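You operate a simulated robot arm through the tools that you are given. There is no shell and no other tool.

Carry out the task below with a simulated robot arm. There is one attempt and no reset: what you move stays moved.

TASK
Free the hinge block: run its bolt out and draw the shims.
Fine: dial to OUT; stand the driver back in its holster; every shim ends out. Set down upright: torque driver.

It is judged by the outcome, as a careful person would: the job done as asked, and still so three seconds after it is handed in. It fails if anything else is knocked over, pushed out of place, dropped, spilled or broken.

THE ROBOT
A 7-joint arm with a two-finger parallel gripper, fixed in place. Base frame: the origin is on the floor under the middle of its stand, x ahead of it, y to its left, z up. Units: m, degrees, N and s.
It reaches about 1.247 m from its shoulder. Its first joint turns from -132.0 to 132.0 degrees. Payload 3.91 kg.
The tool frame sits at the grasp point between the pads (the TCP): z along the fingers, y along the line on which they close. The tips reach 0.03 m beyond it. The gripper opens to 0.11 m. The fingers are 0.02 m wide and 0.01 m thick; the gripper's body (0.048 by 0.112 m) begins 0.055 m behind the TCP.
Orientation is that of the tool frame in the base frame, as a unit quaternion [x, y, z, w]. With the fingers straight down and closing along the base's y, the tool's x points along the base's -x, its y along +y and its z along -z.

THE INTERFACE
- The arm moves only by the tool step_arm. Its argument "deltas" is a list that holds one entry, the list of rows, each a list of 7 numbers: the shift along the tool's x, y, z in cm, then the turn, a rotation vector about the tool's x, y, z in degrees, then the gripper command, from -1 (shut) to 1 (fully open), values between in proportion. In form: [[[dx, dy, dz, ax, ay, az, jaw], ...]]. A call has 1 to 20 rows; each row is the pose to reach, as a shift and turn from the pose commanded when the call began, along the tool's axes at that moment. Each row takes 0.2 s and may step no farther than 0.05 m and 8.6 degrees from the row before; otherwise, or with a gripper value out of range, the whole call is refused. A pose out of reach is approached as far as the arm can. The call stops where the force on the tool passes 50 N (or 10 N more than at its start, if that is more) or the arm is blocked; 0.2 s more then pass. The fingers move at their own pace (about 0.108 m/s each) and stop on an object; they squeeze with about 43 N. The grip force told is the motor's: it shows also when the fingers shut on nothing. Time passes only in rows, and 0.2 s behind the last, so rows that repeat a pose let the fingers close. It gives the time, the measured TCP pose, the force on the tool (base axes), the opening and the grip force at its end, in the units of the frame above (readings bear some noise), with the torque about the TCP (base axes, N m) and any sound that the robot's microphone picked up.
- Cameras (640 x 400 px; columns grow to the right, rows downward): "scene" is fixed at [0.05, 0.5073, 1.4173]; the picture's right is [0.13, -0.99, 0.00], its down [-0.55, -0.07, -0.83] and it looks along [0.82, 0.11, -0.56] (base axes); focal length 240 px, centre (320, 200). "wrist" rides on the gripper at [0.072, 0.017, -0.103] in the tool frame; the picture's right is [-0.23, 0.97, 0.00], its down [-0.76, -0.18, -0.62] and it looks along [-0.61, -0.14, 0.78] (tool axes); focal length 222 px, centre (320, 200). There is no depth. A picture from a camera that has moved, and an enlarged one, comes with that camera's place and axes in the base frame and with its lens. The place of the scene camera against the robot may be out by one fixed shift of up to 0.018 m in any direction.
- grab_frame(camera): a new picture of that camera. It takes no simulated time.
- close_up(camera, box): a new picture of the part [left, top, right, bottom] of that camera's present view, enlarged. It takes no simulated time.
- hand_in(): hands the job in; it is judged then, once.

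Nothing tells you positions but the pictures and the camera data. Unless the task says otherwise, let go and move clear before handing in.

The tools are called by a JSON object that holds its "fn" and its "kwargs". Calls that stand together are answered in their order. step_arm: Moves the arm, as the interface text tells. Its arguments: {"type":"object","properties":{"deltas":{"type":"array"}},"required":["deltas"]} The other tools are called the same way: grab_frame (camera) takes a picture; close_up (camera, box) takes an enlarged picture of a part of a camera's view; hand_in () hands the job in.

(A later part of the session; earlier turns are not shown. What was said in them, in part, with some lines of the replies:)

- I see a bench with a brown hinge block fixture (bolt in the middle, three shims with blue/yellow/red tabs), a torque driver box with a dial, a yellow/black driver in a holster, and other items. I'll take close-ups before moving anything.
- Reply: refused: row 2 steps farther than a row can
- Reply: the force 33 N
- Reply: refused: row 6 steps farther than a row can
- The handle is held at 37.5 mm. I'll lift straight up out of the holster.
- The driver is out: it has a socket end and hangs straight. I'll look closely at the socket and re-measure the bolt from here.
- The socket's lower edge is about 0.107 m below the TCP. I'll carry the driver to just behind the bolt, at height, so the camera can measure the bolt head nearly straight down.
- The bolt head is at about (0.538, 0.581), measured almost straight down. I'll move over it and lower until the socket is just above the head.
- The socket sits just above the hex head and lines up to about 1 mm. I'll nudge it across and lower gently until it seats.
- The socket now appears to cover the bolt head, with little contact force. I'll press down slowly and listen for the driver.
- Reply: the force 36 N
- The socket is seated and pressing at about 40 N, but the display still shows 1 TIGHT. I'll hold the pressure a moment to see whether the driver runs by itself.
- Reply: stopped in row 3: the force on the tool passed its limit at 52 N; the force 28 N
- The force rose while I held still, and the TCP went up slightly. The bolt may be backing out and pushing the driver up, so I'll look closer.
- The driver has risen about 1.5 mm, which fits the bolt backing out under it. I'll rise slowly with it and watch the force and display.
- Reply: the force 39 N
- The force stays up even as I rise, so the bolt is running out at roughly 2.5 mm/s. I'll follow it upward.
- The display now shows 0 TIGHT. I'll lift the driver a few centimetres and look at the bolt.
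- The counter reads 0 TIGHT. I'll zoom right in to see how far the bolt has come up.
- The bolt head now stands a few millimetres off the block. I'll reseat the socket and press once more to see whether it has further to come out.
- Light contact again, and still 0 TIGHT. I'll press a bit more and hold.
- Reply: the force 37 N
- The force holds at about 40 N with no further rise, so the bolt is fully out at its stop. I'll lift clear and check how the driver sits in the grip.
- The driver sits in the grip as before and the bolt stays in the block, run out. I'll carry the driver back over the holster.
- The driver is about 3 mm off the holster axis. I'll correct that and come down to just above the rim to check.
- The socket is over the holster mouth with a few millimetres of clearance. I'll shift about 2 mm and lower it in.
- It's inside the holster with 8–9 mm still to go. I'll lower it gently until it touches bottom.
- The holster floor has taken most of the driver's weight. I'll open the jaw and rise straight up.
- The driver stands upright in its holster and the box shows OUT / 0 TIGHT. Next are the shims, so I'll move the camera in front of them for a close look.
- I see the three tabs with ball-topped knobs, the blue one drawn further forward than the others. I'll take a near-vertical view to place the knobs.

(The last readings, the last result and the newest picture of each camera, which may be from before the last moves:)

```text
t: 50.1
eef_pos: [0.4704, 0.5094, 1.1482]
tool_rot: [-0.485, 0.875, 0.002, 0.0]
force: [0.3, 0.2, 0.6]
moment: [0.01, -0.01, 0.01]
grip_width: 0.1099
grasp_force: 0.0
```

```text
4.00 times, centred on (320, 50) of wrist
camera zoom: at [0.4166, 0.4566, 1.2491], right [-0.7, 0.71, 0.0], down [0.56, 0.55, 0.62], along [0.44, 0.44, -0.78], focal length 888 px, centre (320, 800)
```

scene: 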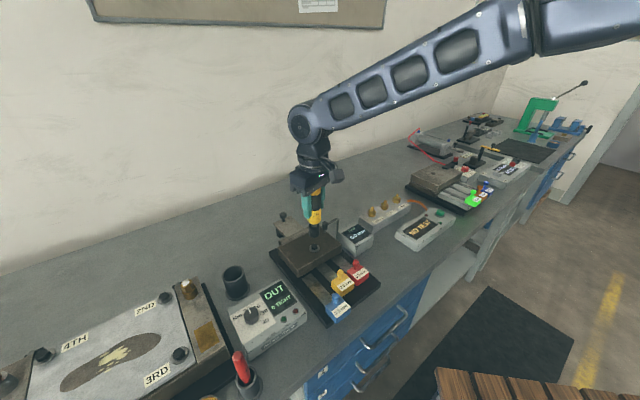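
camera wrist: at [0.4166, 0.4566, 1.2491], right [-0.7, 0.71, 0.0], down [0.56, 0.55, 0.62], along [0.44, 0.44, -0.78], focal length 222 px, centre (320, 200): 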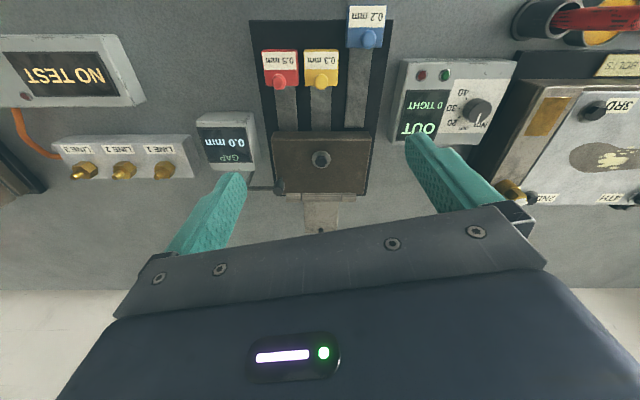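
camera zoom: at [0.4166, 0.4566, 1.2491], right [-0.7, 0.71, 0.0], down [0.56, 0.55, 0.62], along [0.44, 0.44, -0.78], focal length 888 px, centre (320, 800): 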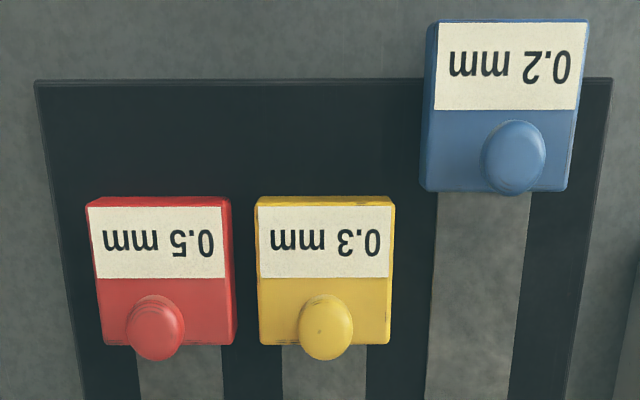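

The knob heads are at about: blue (0.3865, 0.5085), yellow (0.458, 0.500), red (0.4975, 0.460), all near z 0.922 with the tab tops near 0.898. I'll turn the wrist so the fingers close along the draw direction and move above the blue knob first.

{"fn": "step_arm", "kwargs": {"deltas": [[[0.4, 0.7, 0.6, 0, 0, -7.7, 0.5], [0.9, 1.4, 1.2, 0, 0, -15.4, 0], [1.3, 2.1, 1.8, 0, 0, -23.1, -0.09], [1.8, 2.8, 2.4, 0, 0, -30.8, -0.09], [2.2, 3.5, 3, 0, 0, -38.5, -0.09], [2.6, 4.2, 3.6, 0, 0, -46.2, -0.09], [3.1, 4.9, 4.2, 0, 0, -53.9, -0.09], [3.5, 5.6, 4.8, 0, 0, -61.6, -0.09], [4, 6.3, 5.4, 0, 0, -69.3, -0.09], [4.4, 7.0, 6, 0, 0, -76.8, -0.09], [4.4, 7.0, 6, 0, 0, -76.8, -0.09]]]}}

{"fn": "grab_frame", "kwargs": {"camera": "wrist"}}

{"fn": "close_up", "kwargs": {"camera": "wrist", "box": [240, 50, 400, 150]}}

{"fn": "grab_frame", "kwargs": {"camera": "scene"}}

```text
t: 52.5
eef_pos: [0.3865, 0.5114, 1.087]
tool_rot: [0.923, -0.384, -0.001, 0.0]
force: [0.3, -0.1, 0.2]
moment: [-0.04, 0.02, -0.03]
grip_width: 0.05
grasp_force: 0.0
```

```text
taken
camera wrist: at [0.4257, 0.4476, 1.1887], right [-0.85, -0.53, 0.0], down [-0.41, 0.66, 0.62], along [-0.33, 0.53, -0.78], focal length 222 px, centre (320, 200)
```

wrist: 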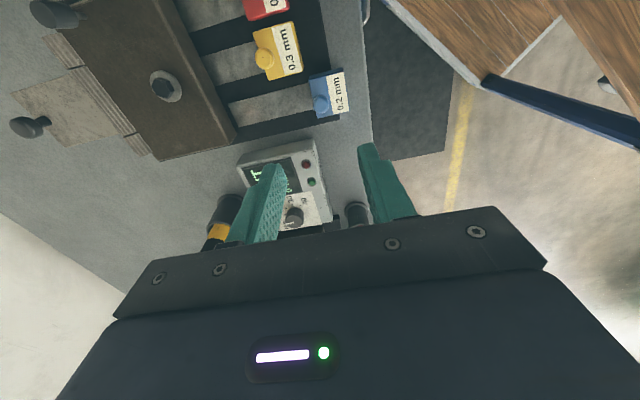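

```text
4.00 times, centred on (320, 100) of wrist
camera zoom: at [0.4257, 0.4476, 1.1887], right [-0.85, -0.53, 0.0], down [-0.41, 0.66, 0.62], along [-0.33, 0.53, -0.78], focal length 888 px, centre (320, 600)
```

zoom: 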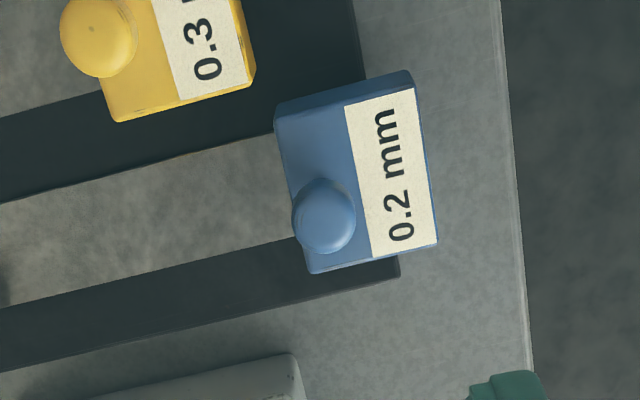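

```text
taken
```

scene: 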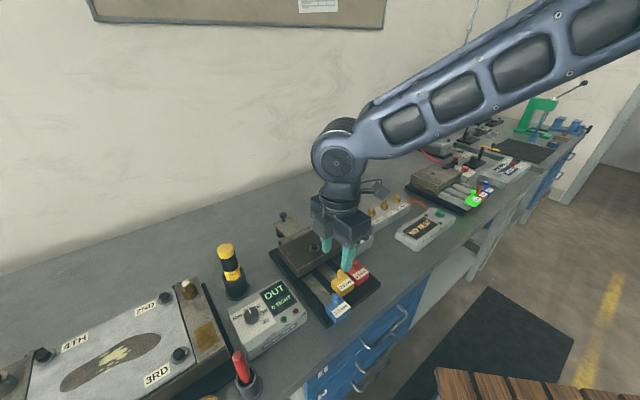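

I'm above the blue knob, within about 3.5 mm. I'll correct and descend with the fingers in front of and behind it.

{"fn": "step_arm", "kwargs": {"deltas": [[[0.29, 0.2, 4, 0, 0, 0, -0.09], [0.29, 0.2, 8, 0, 0, 0, -0.09], [0.29, 0.2, 11, 0, 0, 0, -0.09], [0.29, 0.2, 13.5, 0, 0, 0, -0.09], [0.29, 0.2, 14.8, 0, 0, 0, -0.09], [0.29, 0.2, 15.3, 0, 0, 0, -0.09], [0.29, 0.2, 15.3, 0, 0, 0, -0.09]]]}}

{"fn": "grab_frame", "kwargs": {"camera": "wrist"}}

{"fn": "close_up", "kwargs": {"camera": "wrist", "box": [240, 120, 400, 220]}}

{"fn": "close_up", "kwargs": {"camera": "scene", "box": [270, 230, 390, 330]}}

```text
t: 54.1
eef_pos: [0.3877, 0.5072, 0.9351]
tool_rot: [0.923, -0.385, 0.0, -0.001]
force: [0.4, -0.6, 5.7]
moment: [-0.17, 0.04, 0.09]
grip_width: 0.0503
grasp_force: 0.2
```

```text
taken
camera wrist: at [0.4268, 0.4432, 1.0382], right [-0.85, -0.52, 0.0], down [-0.41, 0.66, 0.62], along [-0.33, 0.53, -0.78], focal length 222 px, centre (320, 200)
```

wrist: 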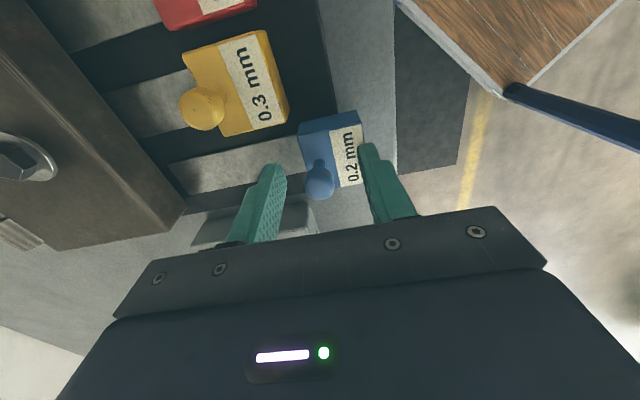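

```text
4.00 times, centred on (320, 170) of wrist
camera zoom: at [0.4268, 0.4432, 1.0382], right [-0.85, -0.52, 0.0], down [-0.41, 0.66, 0.62], along [-0.33, 0.53, -0.78], focal length 888 px, centre (320, 320)
```

zoom: 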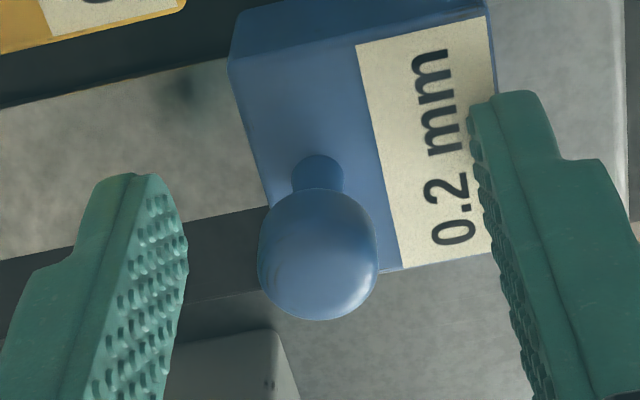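

```text
4.00 times, centred on (330, 280) of scene
camera zoom: at [0.05, 0.5073, 1.4173], right [0.13, -0.99, 0.0], down [-0.55, -0.07, -0.83], along [0.82, 0.11, -0.56], focal length 959 px, centre (280, -120)
```

zoom: 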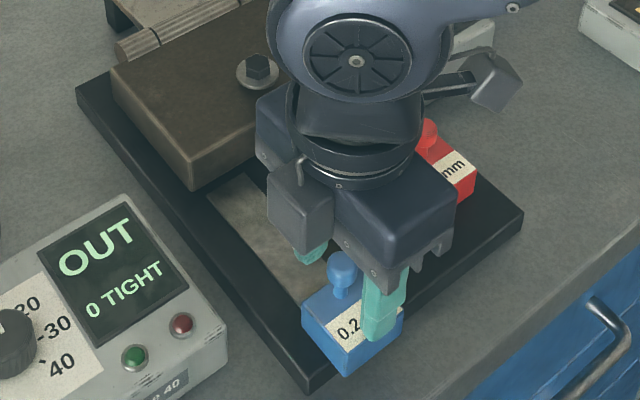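

A light 6 N touch tells me the fingertips just reached the tab top. I'll back off 2 mm and close on the knob.

{"fn": "step_arm", "kwargs": {"deltas": [[[0, 0, -0.25, 0, 0, 0, -0.09], [0, 0, -0.25, 0, 0, 0, -0.4], [0, 0, -0.25, 0, 0, 0, -0.8], [0, 0, -0.25, 0, 0, 0, -1], [0, 0, -0.25, 0, 0, 0, -1], [0, 0, -0.25, 0, 0, 0, -1]]]}}

{"fn": "close_up", "kwargs": {"camera": "wrist", "box": [240, 120, 400, 220]}}

{"fn": "close_up", "kwargs": {"camera": "scene", "box": [270, 230, 390, 330]}}

```text
t: 55.5
eef_pos: [0.3877, 0.5075, 0.9381]
tool_rot: [0.923, -0.385, -0.001, 0.0]
force: [6.3, 7.7, -3.4]
moment: [0.2, -0.04, 0.0]
grip_width: 0.0177
grasp_force: 45.3
```

```text
4.00 times, centred on (320, 170) of wrist
camera zoom: at [0.4271, 0.4437, 1.04], right [-0.85, -0.52, 0.0], down [-0.41, 0.67, 0.62], along [-0.33, 0.53, -0.78], focal length 888 px, centre (320, 320)
```

zoom: 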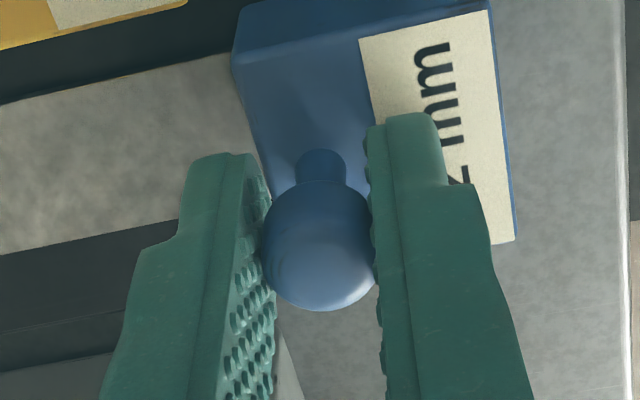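

```text
4.00 times, centred on (330, 280) of scene
camera zoom: at [0.05, 0.5073, 1.4173], right [0.13, -0.99, 0.0], down [-0.55, -0.07, -0.83], along [0.82, 0.11, -0.56], focal length 959 px, centre (280, -120)
```

zoom: 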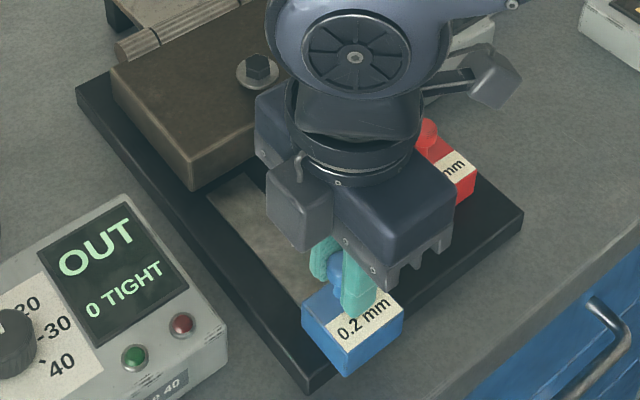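

The blue knob is held at 17.7 mm. I'll pull straight toward the bench edge and check the force after the first 3 cm.

{"fn": "step_arm", "kwargs": {"deltas": [[[0, 0.5, 0, 0, 0, 0, -1], [0, 1.2, 0, 0, 0, 0, -1], [0, 2.0, 0, 0, 0, 0, -1], [0, 3.0, 0, 0, 0, 0, -1], [0, 3.0, 0, 0, 0, 0, -1]]]}}

{"fn": "close_up", "kwargs": {"camera": "scene", "box": [250, 210, 410, 350]}}

{"fn": "grab_frame", "kwargs": {"camera": "wrist"}}

```text
t: 55.9
eef_pos: [0.3892, 0.5067, 0.938]
tool_rot: [0.923, -0.385, -0.001, -0.005]
force: [6.0, 16.6, -20.5]
moment: [0.68, 0.27, 0.03]
grip_width: 0.0176
grasp_force: 45.4
stopped in row 2: the force on the tool passed its limit at 60 N (the readings are from after the stop); the commanded pose is now the measured one
```

```text
2.86 times, centred on (330, 280) of scene
camera zoom: at [0.05, 0.5073, 1.4173], right [0.13, -0.99, 0.0], down [-0.55, -0.07, -0.83], along [0.82, 0.11, -0.56], focal length 685 px, centre (291, -29)
```

zoom: 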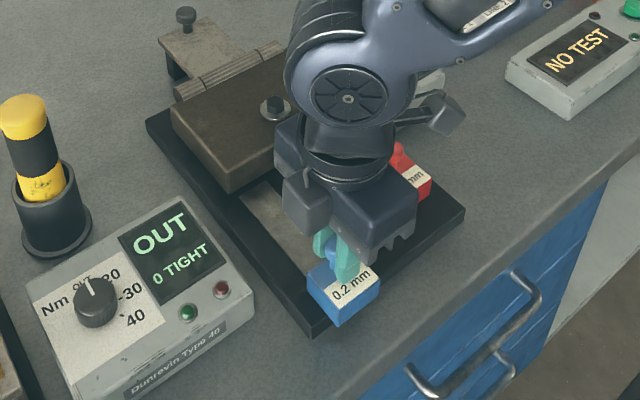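

```text
taken
camera wrist: at [0.4268, 0.4427, 1.0396], right [-0.85, -0.52, -0.01], down [-0.41, 0.66, 0.63], along [-0.33, 0.54, -0.78], focal length 222 px, centre (320, 200)
```

wrist: 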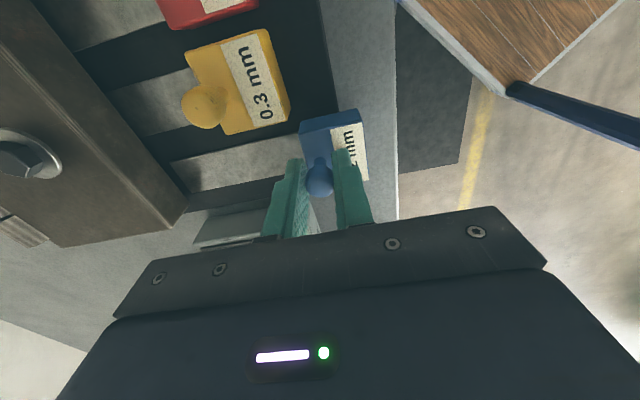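

The blue shim won't move. Looking back at the earlier close-up, its strip already ends short of the block, so it is already out at its stop. Only yellow and red need drawing, by about 45 mm to match it, so I'll let go of the blue knob gently.

{"fn": "step_arm", "kwargs": {"deltas": [[[0, 0, 0, 0, 0, 0, -0.6], [0, 0, 0, 0, 0, 0, -0.09], [0, 0, 0, 0, 0, 0, -0.09], [0, 0, -2, 0, 0, 0, -0.09], [0, 0, -5, 0, 0, 0, -0.09], [0, 0, -9, 0, 0, 0, -0.09], [0, 0, -13, 0, 0, 0, -0.09], [0, 0, -15, 0, 0, 0, -0.09]]]}}

{"fn": "grab_frame", "kwargs": {"camera": "wrist"}}

{"fn": "close_up", "kwargs": {"camera": "wrist", "box": [120, 0, 360, 150]}}

{"fn": "close_up", "kwargs": {"camera": "scene", "box": [260, 220, 390, 330]}}

```text
t: 57.7
eef_pos: [0.3884, 0.5065, 1.0882]
tool_rot: [0.923, -0.385, -0.002, -0.003]
force: [0.9, 0.1, 0.5]
moment: [0.0, -0.01, 0.01]
grip_width: 0.05
grasp_force: 0.0
```

```text
taken
camera wrist: at [0.4265, 0.4414, 1.1895], right [-0.85, -0.52, -0.01], down [-0.41, 0.66, 0.63], along [-0.33, 0.54, -0.78], focal length 222 px, centre (320, 200)
```

wrist: 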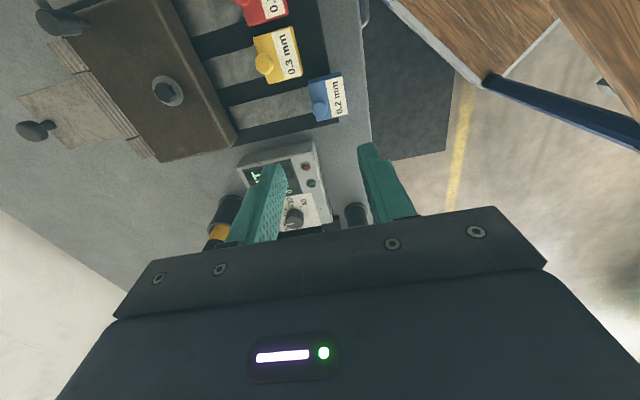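

```text
2.67 times, centred on (240, 75) of wrist
camera zoom: at [0.4265, 0.4414, 1.1895], right [-0.85, -0.52, -0.01], down [-0.41, 0.66, 0.63], along [-0.33, 0.54, -0.78], focal length 592 px, centre (533, 533)
```

zoom: 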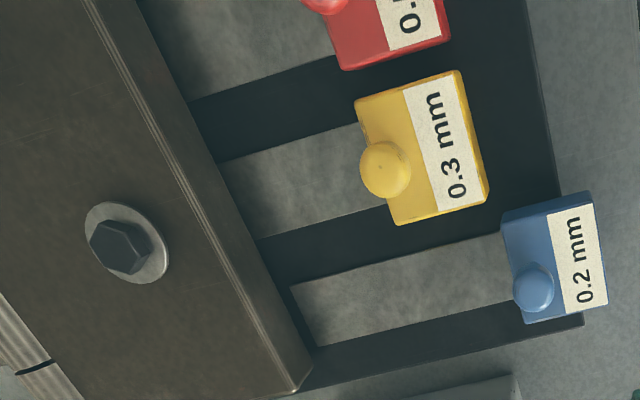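

```text
3.64 times, centred on (325, 275) of scene
camera zoom: at [0.05, 0.5073, 1.4173], right [0.13, -0.99, 0.0], down [-0.55, -0.07, -0.83], along [0.82, 0.11, -0.56], focal length 872 px, centre (302, -73)
```

zoom: 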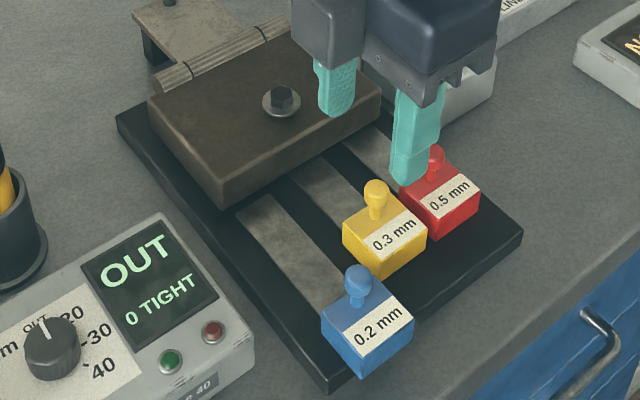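

The close-up confirms it: the blue strip's end is visible clear of the block, while yellow and red still run under it. I'll move over the yellow knob and level the wrist.

{"fn": "step_arm", "kwargs": {"deltas": [[[1.75, -1.55, 0, -0.1, 0.15, 0, -0.09], [3.5, -3.1, 0, -0.23, 0.34, 0, -0.09], [5.25, -4.64, 0, -0.23, 0.34, 0, -0.09], [5.25, -4.64, 0, -0.23, 0.34, 0, -0.09]]]}}

{"fn": "grab_frame", "kwargs": {"camera": "wrist"}}

{"fn": "close_up", "kwargs": {"camera": "wrist", "box": [240, 50, 400, 150]}}

```text
t: 58.7
eef_pos: [0.4594, 0.4997, 1.0877]
tool_rot: [0.923, -0.386, 0.001, -0.001]
force: [0.0, -0.4, 0.1]
moment: [-0.02, 0.0, -0.02]
grip_width: 0.0502
grasp_force: 0.0
```

```text
taken
camera wrist: at [0.4978, 0.4369, 1.1914], right [-0.85, -0.52, 0.0], down [-0.41, 0.67, 0.62], along [-0.32, 0.53, -0.78], focal length 222 px, centre (320, 200)
```

wrist: 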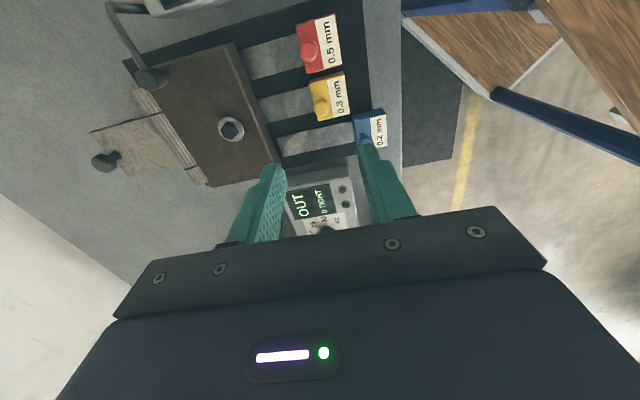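

```text
4.00 times, centred on (320, 100) of wrist
camera zoom: at [0.4978, 0.4369, 1.1914], right [-0.85, -0.52, 0.0], down [-0.41, 0.67, 0.62], along [-0.32, 0.53, -0.78], focal length 888 px, centre (320, 600)
```

zoom: 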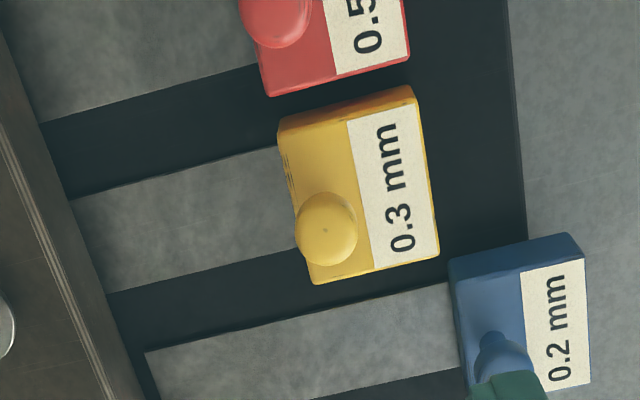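

Within about 2 mm of the yellow knob. I'll descend and close on it.

{"fn": "step_arm", "kwargs": {"deltas": [[[-0.17, 0.14, 4, 0, 0, 0, -0.09], [-0.17, 0.14, 8, 0, 0, 0, -0.09], [-0.17, 0.14, 11, 0, 0, 0, -0.09], [-0.17, 0.14, 13.5, 0, 0, 0, -0.09], [-0.17, 0.14, 14.7, 0, 0, 0, -0.09], [-0.17, 0.14, 15.0, 0, 0, 0, -0.09], [-0.17, 0.14, 15.0, 0, 0, 0, -0.5], [-0.17, 0.14, 15.0, 0, 0, 0, -1], [-0.17, 0.14, 15.0, 0, 0, 0, -1], [-0.17, 0.14, 15.0, 0, 0, 0, -1]]]}}

{"fn": "close_up", "kwargs": {"camera": "wrist", "box": [240, 120, 400, 220]}}

{"fn": "close_up", "kwargs": {"camera": "scene", "box": [270, 220, 400, 330]}}

```text
t: 60.9
eef_pos: [0.459, 0.5015, 0.9372]
tool_rot: [0.923, -0.385, 0.002, -0.001]
force: [-0.6, 2.2, -5.0]
moment: [0.09, 0.06, 0.02]
grip_width: 0.0177
grasp_force: 45.1
```

```text
4.00 times, centred on (320, 170) of wrist
camera zoom: at [0.4963, 0.4363, 1.0395], right [-0.85, -0.52, 0.0], down [-0.41, 0.67, 0.62], along [-0.32, 0.53, -0.78], focal length 888 px, centre (320, 320)
```

zoom: 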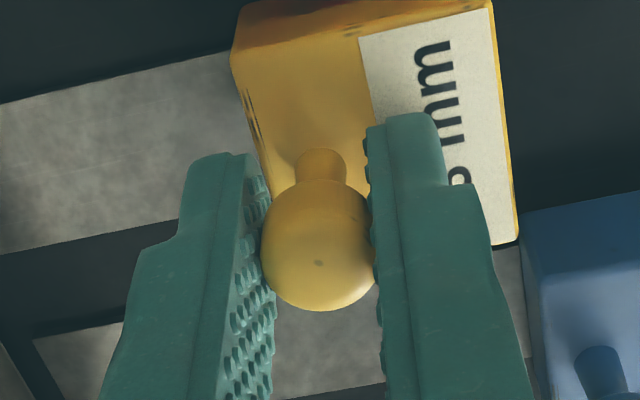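

```text
3.64 times, centred on (335, 275) of scene
camera zoom: at [0.05, 0.5073, 1.4173], right [0.13, -0.99, 0.0], down [-0.55, -0.07, -0.83], along [0.82, 0.11, -0.56], focal length 872 px, centre (266, -73)
```

zoom: 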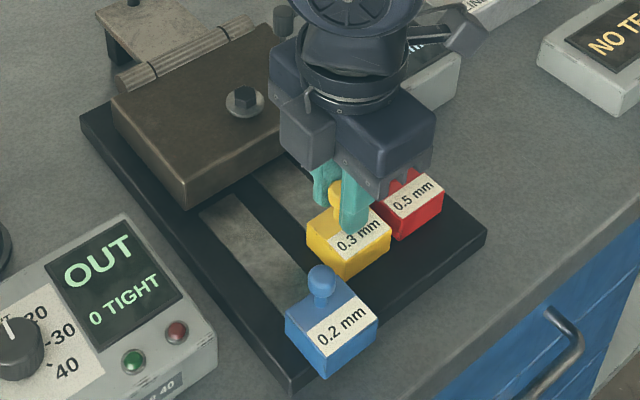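

The yellow knob is held. I'll draw it out slowly for the first 2 cm.

{"fn": "step_arm", "kwargs": {"deltas": [[[0, 0.3, 0, 0, 0, 0, -1], [0, 0.7, 0, 0, 0, 0, -1], [0, 1.2, 0, 0, 0, 0, -1], [0, 1.6, 0, 0, 0, 0, -1], [0, 2.0, 0, 0, 0, 0, -1]]]}}

{"fn": "close_up", "kwargs": {"camera": "scene", "box": [270, 220, 400, 330]}}

```text
t: 62.1
eef_pos: [0.4433, 0.4848, 0.9379]
tool_rot: [0.922, -0.387, 0.001, 0.0]
force: [22.0, -23.1, -31.6]
moment: [-0.35, -0.29, -0.01]
grip_width: 0.0176
grasp_force: 44.9
```

```text
3.64 times, centred on (335, 275) of scene
camera zoom: at [0.05, 0.5073, 1.4173], right [0.13, -0.99, 0.0], down [-0.55, -0.07, -0.83], along [0.82, 0.11, -0.56], focal length 872 px, centre (266, -73)
```

zoom: 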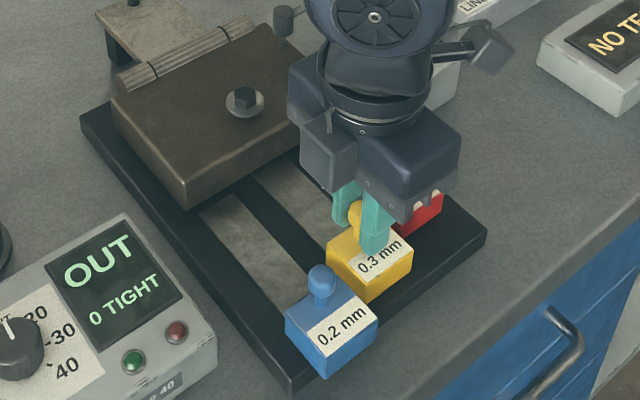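

The yellow shim is sliding, but the slot is pushing sideways on the tool, so my line is slightly off. I'll ease sideways and down, then continue.

{"fn": "step_arm", "kwargs": {"deltas": [[[0.12, 0, 0.12, 0, 0, 0, -1], [0.12, 0, 0.12, 0, 0, 0, -1]]]}}

```text
t: 62.7
eef_pos: [0.4436, 0.4855, 0.9387]
tool_rot: [0.923, -0.384, 0.001, -0.002]
force: [16.5, -18.7, -13.3]
moment: [-0.49, -0.44, 0.08]
grip_width: 0.0175
grasp_force: 44.8
```

{"fn": "step_arm", "kwargs": {"deltas": [[[0.12, 0, 0.06, 0, 0, 0, -1], [0.14, 0.4, 0.08, 0, 0, 0, -1], [0.16, 0.8, 0.1, 0, 0, 0, -1], [0.18, 1.2, 0.1, 0, 0, 0, -1], [0.18, 1.2, 0.1, 0, 0, 0, -1]]]}}

{"fn": "close_up", "kwargs": {"camera": "scene", "box": [270, 220, 400, 330]}}

{"fn": "grab_frame", "kwargs": {"camera": "wrist"}}

```text
t: 63.9
eef_pos: [0.4343, 0.4777, 0.9394]
tool_rot: [0.923, -0.385, 0.002, -0.003]
force: [1.4, -1.7, 13.9]
moment: [0.33, 0.27, 0.01]
grip_width: 0.0177
grasp_force: 45.2
```

```text
3.64 times, centred on (335, 275) of scene
camera zoom: at [0.05, 0.5073, 1.4173], right [0.13, -0.99, 0.0], down [-0.55, -0.07, -0.83], along [0.82, 0.11, -0.56], focal length 872 px, centre (266, -73)
```

zoom: 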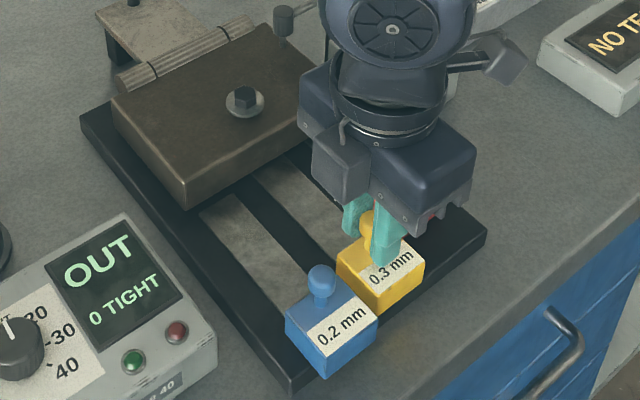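

```text
taken
camera wrist: at [0.4724, 0.4138, 1.0405], right [-0.85, -0.52, 0.0], down [-0.41, 0.66, 0.62], along [-0.32, 0.53, -0.78], focal length 222 px, centre (320, 200)
```

wrist: 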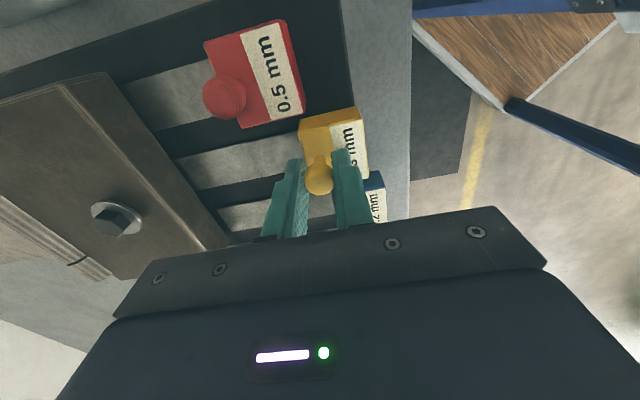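

Drawn about 33 mm and nearly level with blue. I'll continue to the stop with small steps.

{"fn": "step_arm", "kwargs": {"deltas": [[[0.01, 0.3, -0.04, 0, 0, 0, -1], [0.03, 0.6, -0.04, 0, 0, 0, -1], [0.05, 0.9, -0.04, 0, 0, 0, -1], [0.06, 1.2, -0.04, 0, 0, 0, -1], [0.06, 1.2, -0.04, 0, 0, 0, -1]]]}}

{"fn": "close_up", "kwargs": {"camera": "scene", "box": [270, 220, 400, 330]}}

{"fn": "close_up", "kwargs": {"camera": "wrist", "box": [100, 40, 420, 240]}}

```text
t: 65.1
eef_pos: [0.4262, 0.4702, 0.9371]
tool_rot: [0.923, -0.385, 0.001, -0.003]
force: [-5.0, 25.6, 38.3]
moment: [0.37, 0.0, 0.03]
grip_width: 0.0177
grasp_force: 44.9
```

```text
3.64 times, centred on (335, 275) of scene
camera zoom: at [0.05, 0.5073, 1.4173], right [0.13, -0.99, 0.0], down [-0.55, -0.07, -0.83], along [0.82, 0.11, -0.56], focal length 872 px, centre (266, -73)
```

zoom: 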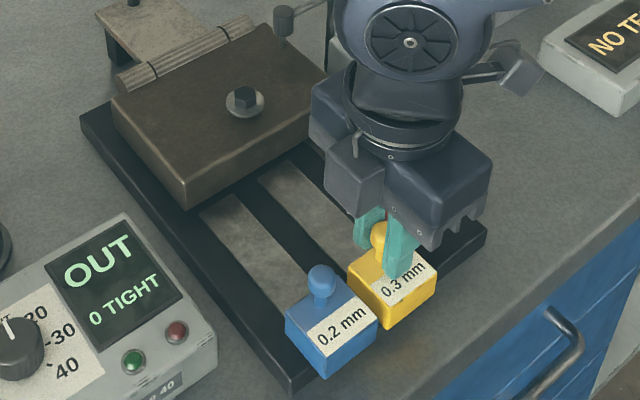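

```text
2.00 times, centred on (260, 140) of wrist
camera zoom: at [0.4645, 0.4054, 1.0397], right [-0.85, -0.52, -0.01], down [-0.41, 0.66, 0.62], along [-0.32, 0.53, -0.78], focal length 444 px, centre (440, 320)
```

zoom: 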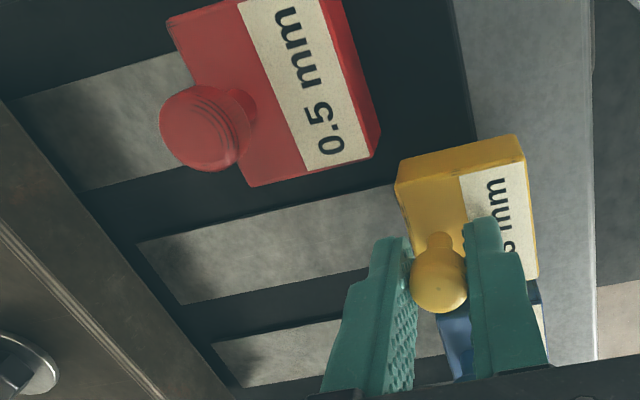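

The yellow strip's end has now cleared the block, in line with blue. I'll ease the vertical force and tug lightly to confirm it's at the stop.

{"fn": "step_arm", "kwargs": {"deltas": [[[0, 0, -0.12, 0, 0, 0, -1], [0, 0.1, -0.17, 0, 0, 0, -1], [0, 0.2, -0.17, 0, 0, 0, -1], [0, 0.2, -0.17, 0, 0, 0, -1]]]}}

{"fn": "close_up", "kwargs": {"camera": "wrist", "box": [100, 40, 420, 240]}}

```text
t: 65.8
eef_pos: [0.4267, 0.4696, 0.9374]
tool_rot: [0.923, -0.385, 0.0, -0.002]
force: [2.6, 17.2, -17.1]
moment: [0.75, 0.38, 0.03]
grip_width: 0.0173
grasp_force: 45.2
stopped in row 3: the force on the tool passed its limit at 60 N (the readings are from after the stop); the commanded pose is now the measured one
```

```text
2.00 times, centred on (260, 140) of wrist
camera zoom: at [0.4648, 0.4052, 1.0395], right [-0.85, -0.52, 0.0], down [-0.41, 0.66, 0.63], along [-0.32, 0.54, -0.78], focal length 444 px, centre (440, 320)
```

zoom: 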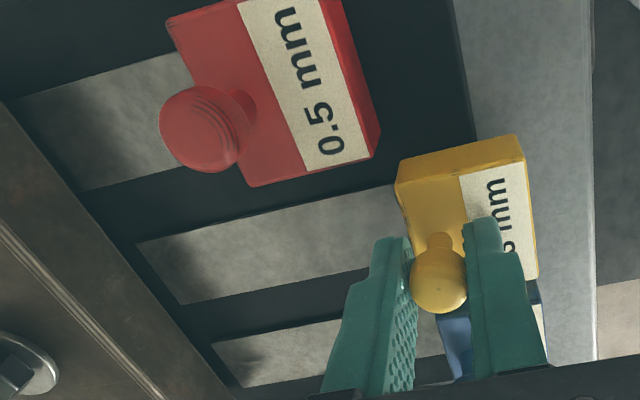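

Yellow is at its stop, just like blue. I'll release it and rise.

{"fn": "step_arm", "kwargs": {"deltas": [[[0, 0, 0, 0, 0, 0, -0.6], [0, 0, 0, 0, 0, 0, -0.09], [0, 0, 0, 0, 0, 0, -0.09], [0, 0, -2, 0, 0, 0, -0.09], [0, 0, -5, 0, 0, 0, -0.09], [0, 0, -9, 0, 0, 0, -0.09], [0, 0, -13, 0, 0, 0, -0.09], [0, 0, -15, 0, 0, 0, -0.09], [0, 0, -15, 0, 0, 0, -0.09]]]}}

{"fn": "grab_frame", "kwargs": {"camera": "wrist"}}

{"fn": "close_up", "kwargs": {"camera": "scene", "box": [260, 220, 390, 330]}}

```text
t: 67.8
eef_pos: [0.4249, 0.4698, 1.0889]
tool_rot: [0.923, -0.385, 0.001, -0.003]
force: [0.3, -0.3, -0.3]
moment: [-0.02, 0.01, -0.02]
grip_width: 0.0501
grasp_force: 0.2
```

```text
taken
camera wrist: at [0.4622, 0.4059, 1.1914], right [-0.85, -0.52, 0.0], down [-0.41, 0.66, 0.62], along [-0.32, 0.53, -0.78], focal length 222 px, centre (320, 200)
```

wrist: 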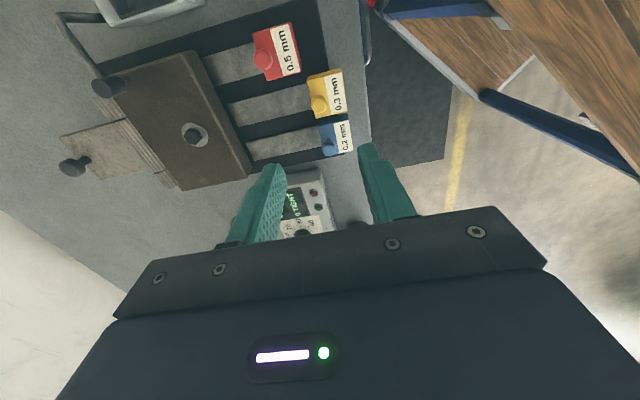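

```text
3.64 times, centred on (325, 275) of scene
camera zoom: at [0.05, 0.5073, 1.4173], right [0.13, -0.99, 0.0], down [-0.55, -0.07, -0.83], along [0.82, 0.11, -0.56], focal length 872 px, centre (302, -73)
```

zoom: 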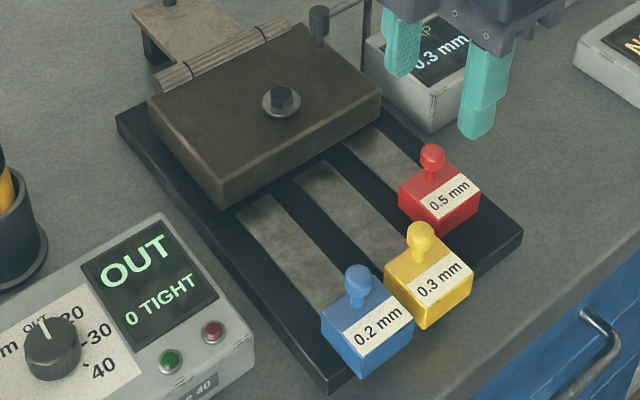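

Yellow is out and the gap gauge has gone to 0.3 mm. Red is the last one, so I'll move above its knob.

{"fn": "step_arm", "kwargs": {"deltas": [[[1.9, -1.5, 0, -0.1, 0, 0, -0.09], [3.8, -3.05, 0, -0.3, 0, 0, -0.09], [5.73, -4.57, 0, -0.3, 0, 0, -0.09], [5.73, -4.57, 0, -0.3, 0, 0, -0.09]]]}}

{"fn": "close_up", "kwargs": {"camera": "wrist", "box": [240, 50, 400, 150]}}

{"fn": "grab_frame", "kwargs": {"camera": "scene"}}

```text
t: 68.8
eef_pos: [0.4974, 0.4591, 1.0913]
tool_rot: [0.923, -0.385, -0.001, 0.001]
force: [0.4, 0.4, 0.1]
moment: [-0.01, -0.01, -0.01]
grip_width: 0.05
grasp_force: 0.0
```

```text
4.00 times, centred on (320, 100) of wrist
camera zoom: at [0.5355, 0.3957, 1.1929], right [-0.85, -0.52, 0.0], down [-0.41, 0.67, 0.62], along [-0.33, 0.53, -0.78], focal length 888 px, centre (320, 600)
```

zoom: 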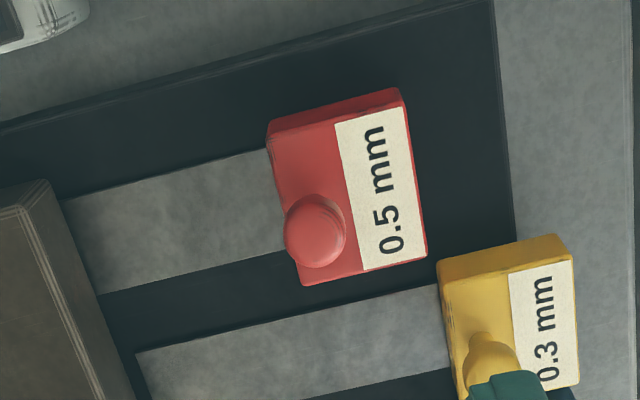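

```text
taken
```

scene: 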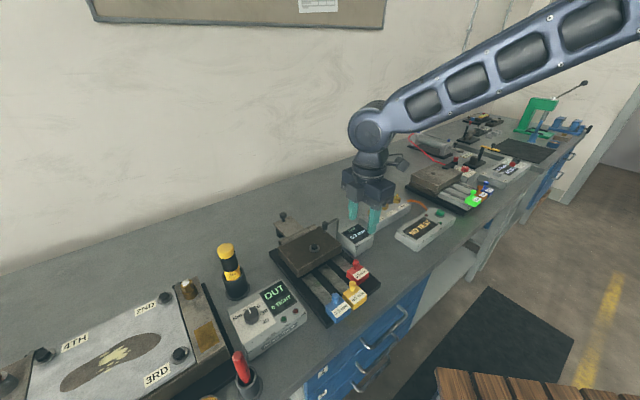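

Within about 3 mm of the red knob. I'll descend and close on it.

{"fn": "step_arm", "kwargs": {"deltas": [[[-0.21, -0.2, 4, 0, 0, 0, -0.09], [-0.21, -0.2, 8, 0, 0, 0, -0.09], [-0.21, -0.2, 11, 0, 0, 0, -0.09], [-0.21, -0.2, 13.5, 0, 0, 0, -0.09], [-0.21, -0.2, 14.8, 0, 0, 0, -0.09], [-0.21, -0.2, 15.2, 0, 0, 0, -0.09], [-0.21, -0.2, 15.2, 0, 0, 0, -0.5], [-0.21, -0.2, 15.2, 0, 0, 0, -1], [-0.21, -0.2, 15.2, 0, 0, 0, -1], [-0.21, -0.2, 15.2, 0, 0, 0, -1]]]}}

{"fn": "close_up", "kwargs": {"camera": "wrist", "box": [240, 120, 400, 220]}}

{"fn": "close_up", "kwargs": {"camera": "scene", "box": [270, 220, 400, 330]}}

```text
t: 71.0
eef_pos: [0.4977, 0.4617, 0.9363]
tool_rot: [0.923, -0.385, -0.001, -0.001]
force: [-5.4, -4.7, -1.9]
moment: [-0.13, 0.06, -0.01]
grip_width: 0.0177
grasp_force: 44.8
```

```text
4.00 times, centred on (320, 170) of wrist
camera zoom: at [0.5366, 0.3981, 1.039], right [-0.85, -0.52, 0.0], down [-0.41, 0.67, 0.62], along [-0.33, 0.53, -0.78], focal length 888 px, centre (320, 320)
```

zoom: 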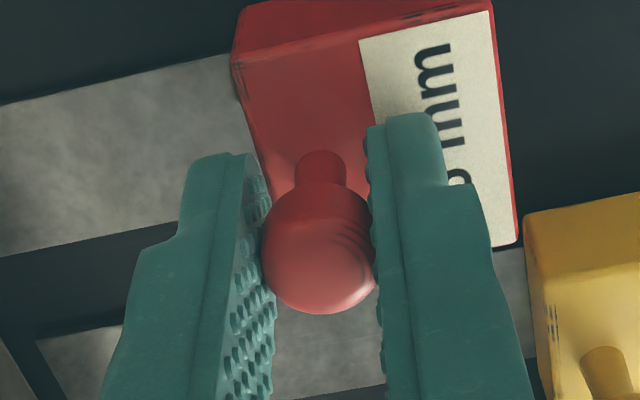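

```text
3.64 times, centred on (335, 275) of scene
camera zoom: at [0.05, 0.5073, 1.4173], right [0.13, -0.99, 0.0], down [-0.55, -0.07, -0.83], along [0.82, 0.11, -0.56], focal length 872 px, centre (266, -73)
```

zoom: 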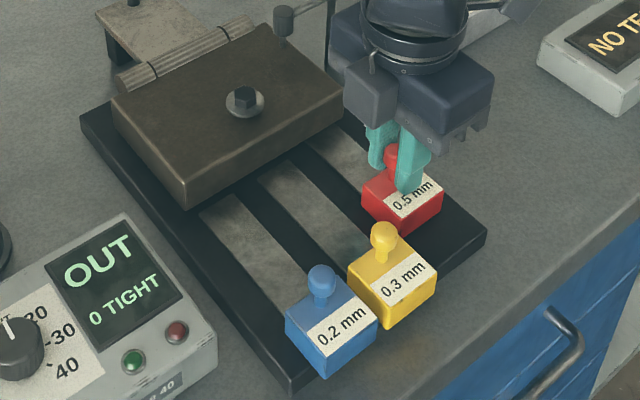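

The red knob is held. I'll draw it out slowly, with checks on the side force.

{"fn": "step_arm", "kwargs": {"deltas": [[[0.02, 0.3, 0.02, 0, 0, 0, -1], [0.05, 0.6, 0.04, 0, 0, 0, -1], [0.08, 0.9, 0.06, 0, 0, 0, -1], [0.1, 1.2, 0.08, 0, 0, 0, -1], [0.1, 1.5, 0.08, 0, 0, 0, -1], [0.1, 1.5, 0.08, 0, 0, 0, -1]]]}}

```text
t: 72.4
eef_pos: [0.4883, 0.4509, 0.9372]
tool_rot: [0.923, -0.385, -0.001, -0.001]
force: [-11.2, 14.0, 20.0]
moment: [0.42, 0.4, 0.03]
grip_width: 0.0174
grasp_force: 44.9
```

{"fn": "step_arm", "kwargs": {"deltas": [[[-0.07, 0, -0.08, 0, 0, 0, -1], [-0.07, 0.4, -0.09, 0, 0, 0, -1], [-0.07, 0.8, -0.09, 0, 0, 0, -1], [-0.07, 1.2, -0.09, 0, 0, 0, -1], [-0.07, 1.5, -0.09, 0, 0, 0, -1], [-0.07, 1.5, -0.09, 0, 0, 0, -1]]]}}

{"fn": "close_up", "kwargs": {"camera": "wrist", "box": [100, 40, 420, 240]}}

```text
t: 73.8
eef_pos: [0.4775, 0.44, 0.9371]
tool_rot: [0.923, -0.385, 0.0, 0.0]
force: [-6.0, 5.6, 20.7]
moment: [-0.09, -0.07, -0.04]
grip_width: 0.0176
grasp_force: 44.9
```

```text
2.00 times, centred on (260, 140) of wrist
camera zoom: at [0.5156, 0.377, 1.039], right [-0.85, -0.52, 0.0], down [-0.41, 0.67, 0.62], along [-0.33, 0.53, -0.78], focal length 444 px, centre (440, 320)
```

zoom: 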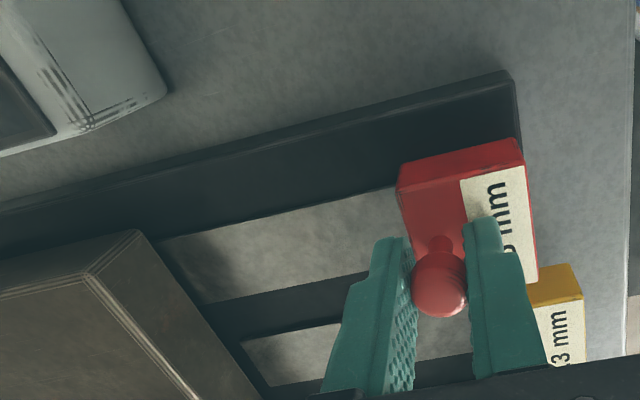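

Drawn 30 mm with modest forces. I'll continue to the stop.

{"fn": "step_arm", "kwargs": {"deltas": [[[-0.02, 0.3, -0.08, 0, 0, 0, -1], [-0.02, 0.6, -0.09, 0, 0, 0, -1], [-0.02, 0.9, -0.09, 0, 0, 0, -1], [-0.02, 1.2, -0.09, 0, 0, 0, -1], [-0.02, 1.4, -0.09, 0, 0, 0, -1], [-0.02, 1.4, -0.09, 0, 0, 0, -1]]]}}

{"fn": "close_up", "kwargs": {"camera": "wrist", "box": [100, 40, 420, 240]}}

{"fn": "close_up", "kwargs": {"camera": "scene", "box": [270, 220, 400, 330]}}

```text
t: 75.2
eef_pos: [0.4665, 0.4321, 0.9366]
tool_rot: [0.923, -0.384, 0.0, 0.001]
force: [-10.8, 8.1, -29.0]
moment: [0.21, 0.3, 0.0]
grip_width: 0.0175
grasp_force: 45.0
```

```text
2.00 times, centred on (260, 140) of wrist
camera zoom: at [0.5062, 0.3676, 1.039], right [-0.85, -0.52, 0.0], down [-0.41, 0.67, 0.62], along [-0.33, 0.53, -0.78], focal length 444 px, centre (440, 320)
```

zoom: 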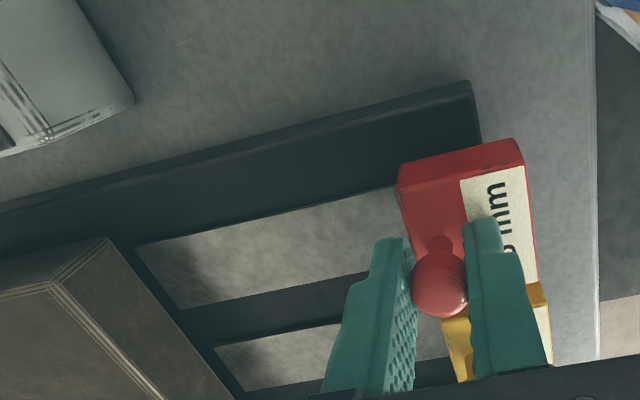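

```text
3.64 times, centred on (335, 275) of scene
camera zoom: at [0.05, 0.5073, 1.4173], right [0.13, -0.99, 0.0], down [-0.55, -0.07, -0.83], along [0.82, 0.11, -0.56], focal length 872 px, centre (266, -73)
```

zoom: 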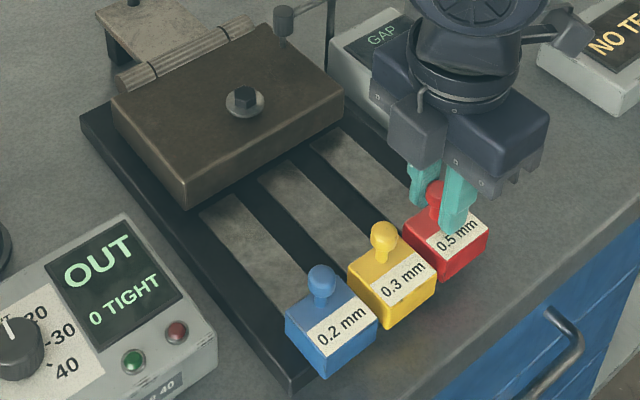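

Red's strip end has cleared the block too. I'll relieve the vertical force and pull the last couple of millimetres to the stop.

{"fn": "step_arm", "kwargs": {"deltas": [[[0.02, 0, 0.1, 0, 0, 0, -1], [0.03, 0.15, 0.1, 0, 0, 0, -1], [0.03, 0.3, 0.1, 0, 0, 0, -1], [0.03, 0.4, 0.1, 0, 0, 0, -1], [0.03, 0.4, 0.1, 0, 0, 0, -1]]]}}

{"fn": "close_up", "kwargs": {"camera": "wrist", "box": [100, 40, 420, 240]}}

```text
t: 76.4
eef_pos: [0.4679, 0.4296, 0.936]
tool_rot: [0.923, -0.385, -0.001, -0.002]
force: [9.6, 31.8, -5.5]
moment: [0.6, 0.06, 0.04]
grip_width: 0.0176
grasp_force: 45.4
```

```text
2.00 times, centred on (260, 140) of wrist
camera zoom: at [0.5046, 0.3657, 1.0389], right [-0.85, -0.52, 0.0], down [-0.41, 0.66, 0.63], along [-0.33, 0.53, -0.78], focal length 444 px, centre (440, 320)
```

zoom: 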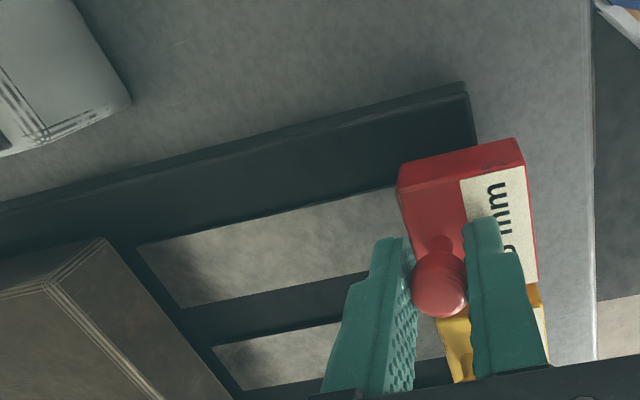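

Red is at its stop, level with the others. I'll release it and rise clear.

{"fn": "step_arm", "kwargs": {"deltas": [[[0, -0.1, 0, 0, 0, 0, -0.6], [0, -0.1, 0, 0, 0, 0, -0.09], [0, -0.1, 0, 0, 0, 0, -0.09], [0, -0.1, -2, 0, 0, 0, -0.09], [0, -0.1, -5, 0, 0, 0, -0.09], [0, -0.1, -9, 0, 0, 0, -0.09], [0, -0.1, -13, 0, 0, 0, -0.09], [0, -0.1, -17, 0, 0, 0, -0.09], [0, -0.1, -20, 0, 0, 0, -0.09]]]}}

{"fn": "grab_frame", "kwargs": {"camera": "wrist"}}

{"fn": "grab_frame", "kwargs": {"camera": "scene"}}

{"fn": "close_up", "kwargs": {"camera": "scene", "box": [250, 210, 400, 340]}}

```text
t: 78.4
eef_pos: [0.4657, 0.4292, 1.137]
tool_rot: [0.923, -0.385, -0.002, 0.0]
force: [0.8, 0.5, -0.4]
moment: [0.0, -0.02, -0.01]
grip_width: 0.0503
grasp_force: 0.1
```

```text
taken
camera wrist: at [0.5046, 0.3657, 1.2401], right [-0.85, -0.52, 0.0], down [-0.41, 0.67, 0.62], along [-0.33, 0.53, -0.78], focal length 222 px, centre (320, 200)
```

wrist: 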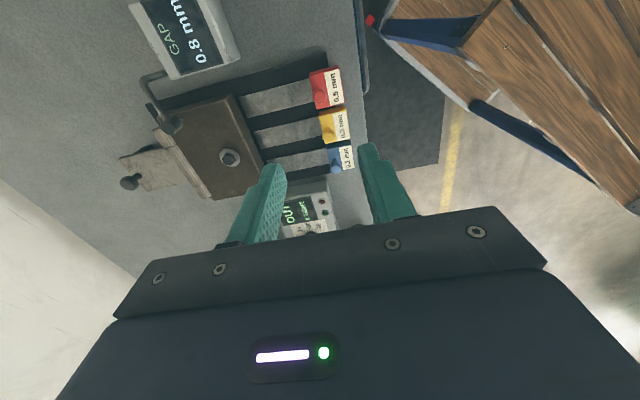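

```text
taken
```

scene: 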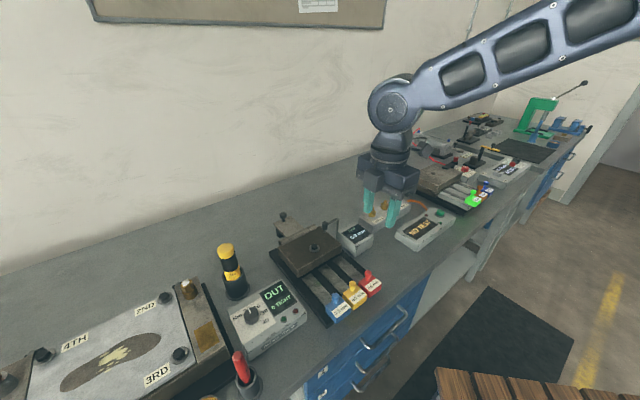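

```text
3.08 times, centred on (325, 275) of scene
camera zoom: at [0.05, 0.5073, 1.4173], right [0.13, -0.99, 0.0], down [-0.55, -0.07, -0.83], along [0.82, 0.11, -0.56], focal length 738 px, centre (305, -31)
```

zoom: 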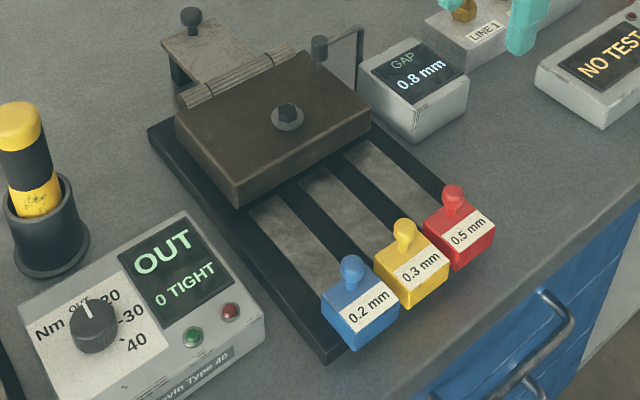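

All three shims are now out and level, and the gap gauge reads 0.8 mm (0.3 + 0.5 drawn). The driver is holstered and the box shows OUT / 0 TIGHT. I'll move the arm clear and take a last look around.

{"fn": "step_arm", "kwargs": {"deltas": [[[0, 3, -3, 0, 0, 0, 0.3], [0, 6, -6, 0, 0, 0, 0.3], [0, 9, -9, 0, 0, 0, 0.3], [0, 12, -12, 0, 0, 0, 0.3], [0, 14, -14, 0, 0, 0, 0.3], [0, 14, -14, 0, 0, 0, 0.3]]]}}

{"fn": "grab_frame", "kwargs": {"camera": "scene"}}

{"fn": "close_up", "kwargs": {"camera": "scene", "box": [180, 190, 400, 340]}}

{"fn": "close_up", "kwargs": {"camera": "scene", "box": [285, 220, 345, 265]}}

{"fn": "close_up", "kwargs": {"camera": "scene", "box": [0, 240, 300, 400]}}

```text
t: 79.8
eef_pos: [0.3665, 0.3299, 1.2749]
tool_rot: [0.923, -0.385, 0.0, 0.0]
force: [-0.1, 0.1, -0.4]
moment: [-0.02, 0.03, -0.01]
grip_width: 0.0716
grasp_force: 0.0
```

```text
taken
```

scene: 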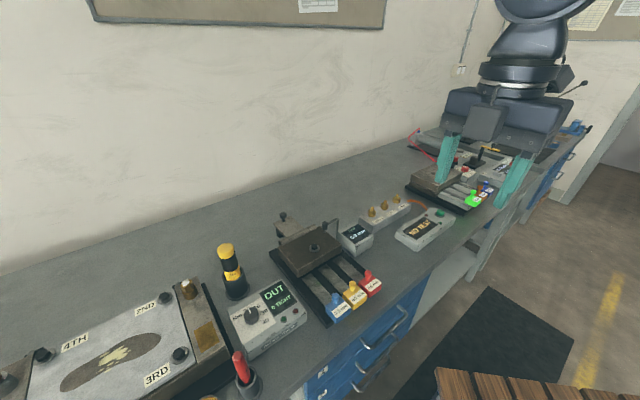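

```text
2.67 times, centred on (290, 265) of scene
camera zoom: at [0.05, 0.5073, 1.4173], right [0.13, -0.99, 0.0], down [-0.55, -0.07, -0.83], along [0.82, 0.11, -0.56], focal length 639 px, centre (400, 27)
```

zoom: 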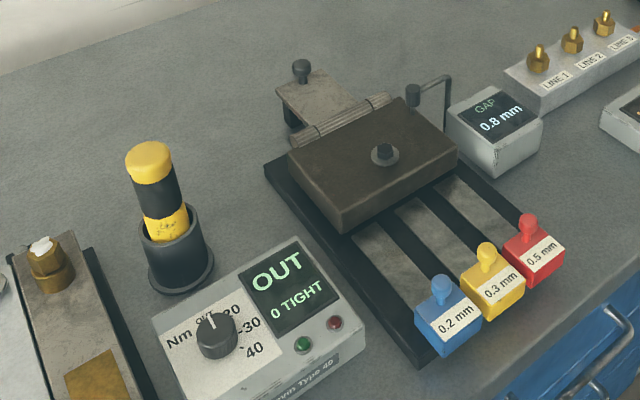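

```text
8.89 times, centred on (315, 242) of scene
camera zoom: at [0.05, 0.5073, 1.4173], right [0.13, -0.99, 0.0], down [-0.55, -0.07, -0.83], along [0.82, 0.11, -0.56], focal length 2131 px, centre (364, -178)
```

zoom: 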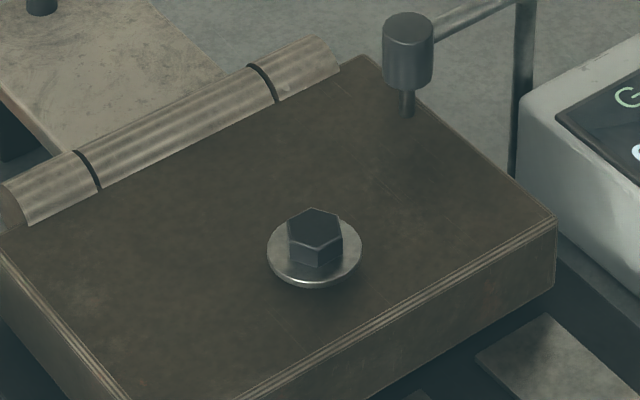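

```text
2.13 times, centred on (150, 320) of scene
camera zoom: at [0.05, 0.5073, 1.4173], right [0.13, -0.99, 0.0], down [-0.55, -0.07, -0.83], along [0.82, 0.11, -0.56], focal length 511 px, centre (683, -56)
```

zoom: 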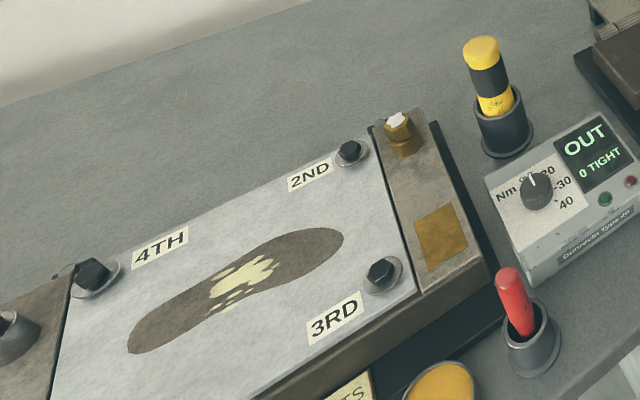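

The bolt stands run out, all three shims are drawn, and the dial reads OUT. The driver is upright in its holster, nothing else has moved and the arm is clear, so I'm handing in.

{"fn": "hand_in", "kwargs": {}}

```text
The job is handed in.
```

The hinge block is free and the job is handed in; I haven't seen the result of the judging.

- **Bolt:** it is run out and the driver box reads OUT with 0 TIGHT. The head stands about 2.5 mm proud of the block. A second press with the driver raised it no further, so I took that as fully out.
- **Shims:** all three are out. I drew the yellow (0.3 mm) and red (0.5 mm) shims about 45 mm, to their stops. The blue (0.2 mm) shim was already out when I started. I pulled on it before noticing, and it didn't move. The gap gauge went from 0.0 to 0.8 mm.
- **Driver and dial:** the torque driver is back upright in its holster and the dial is at OUT.

The last camera check showed nothing else on the bench knocked over or moved, and the arm was clear before I handed in.
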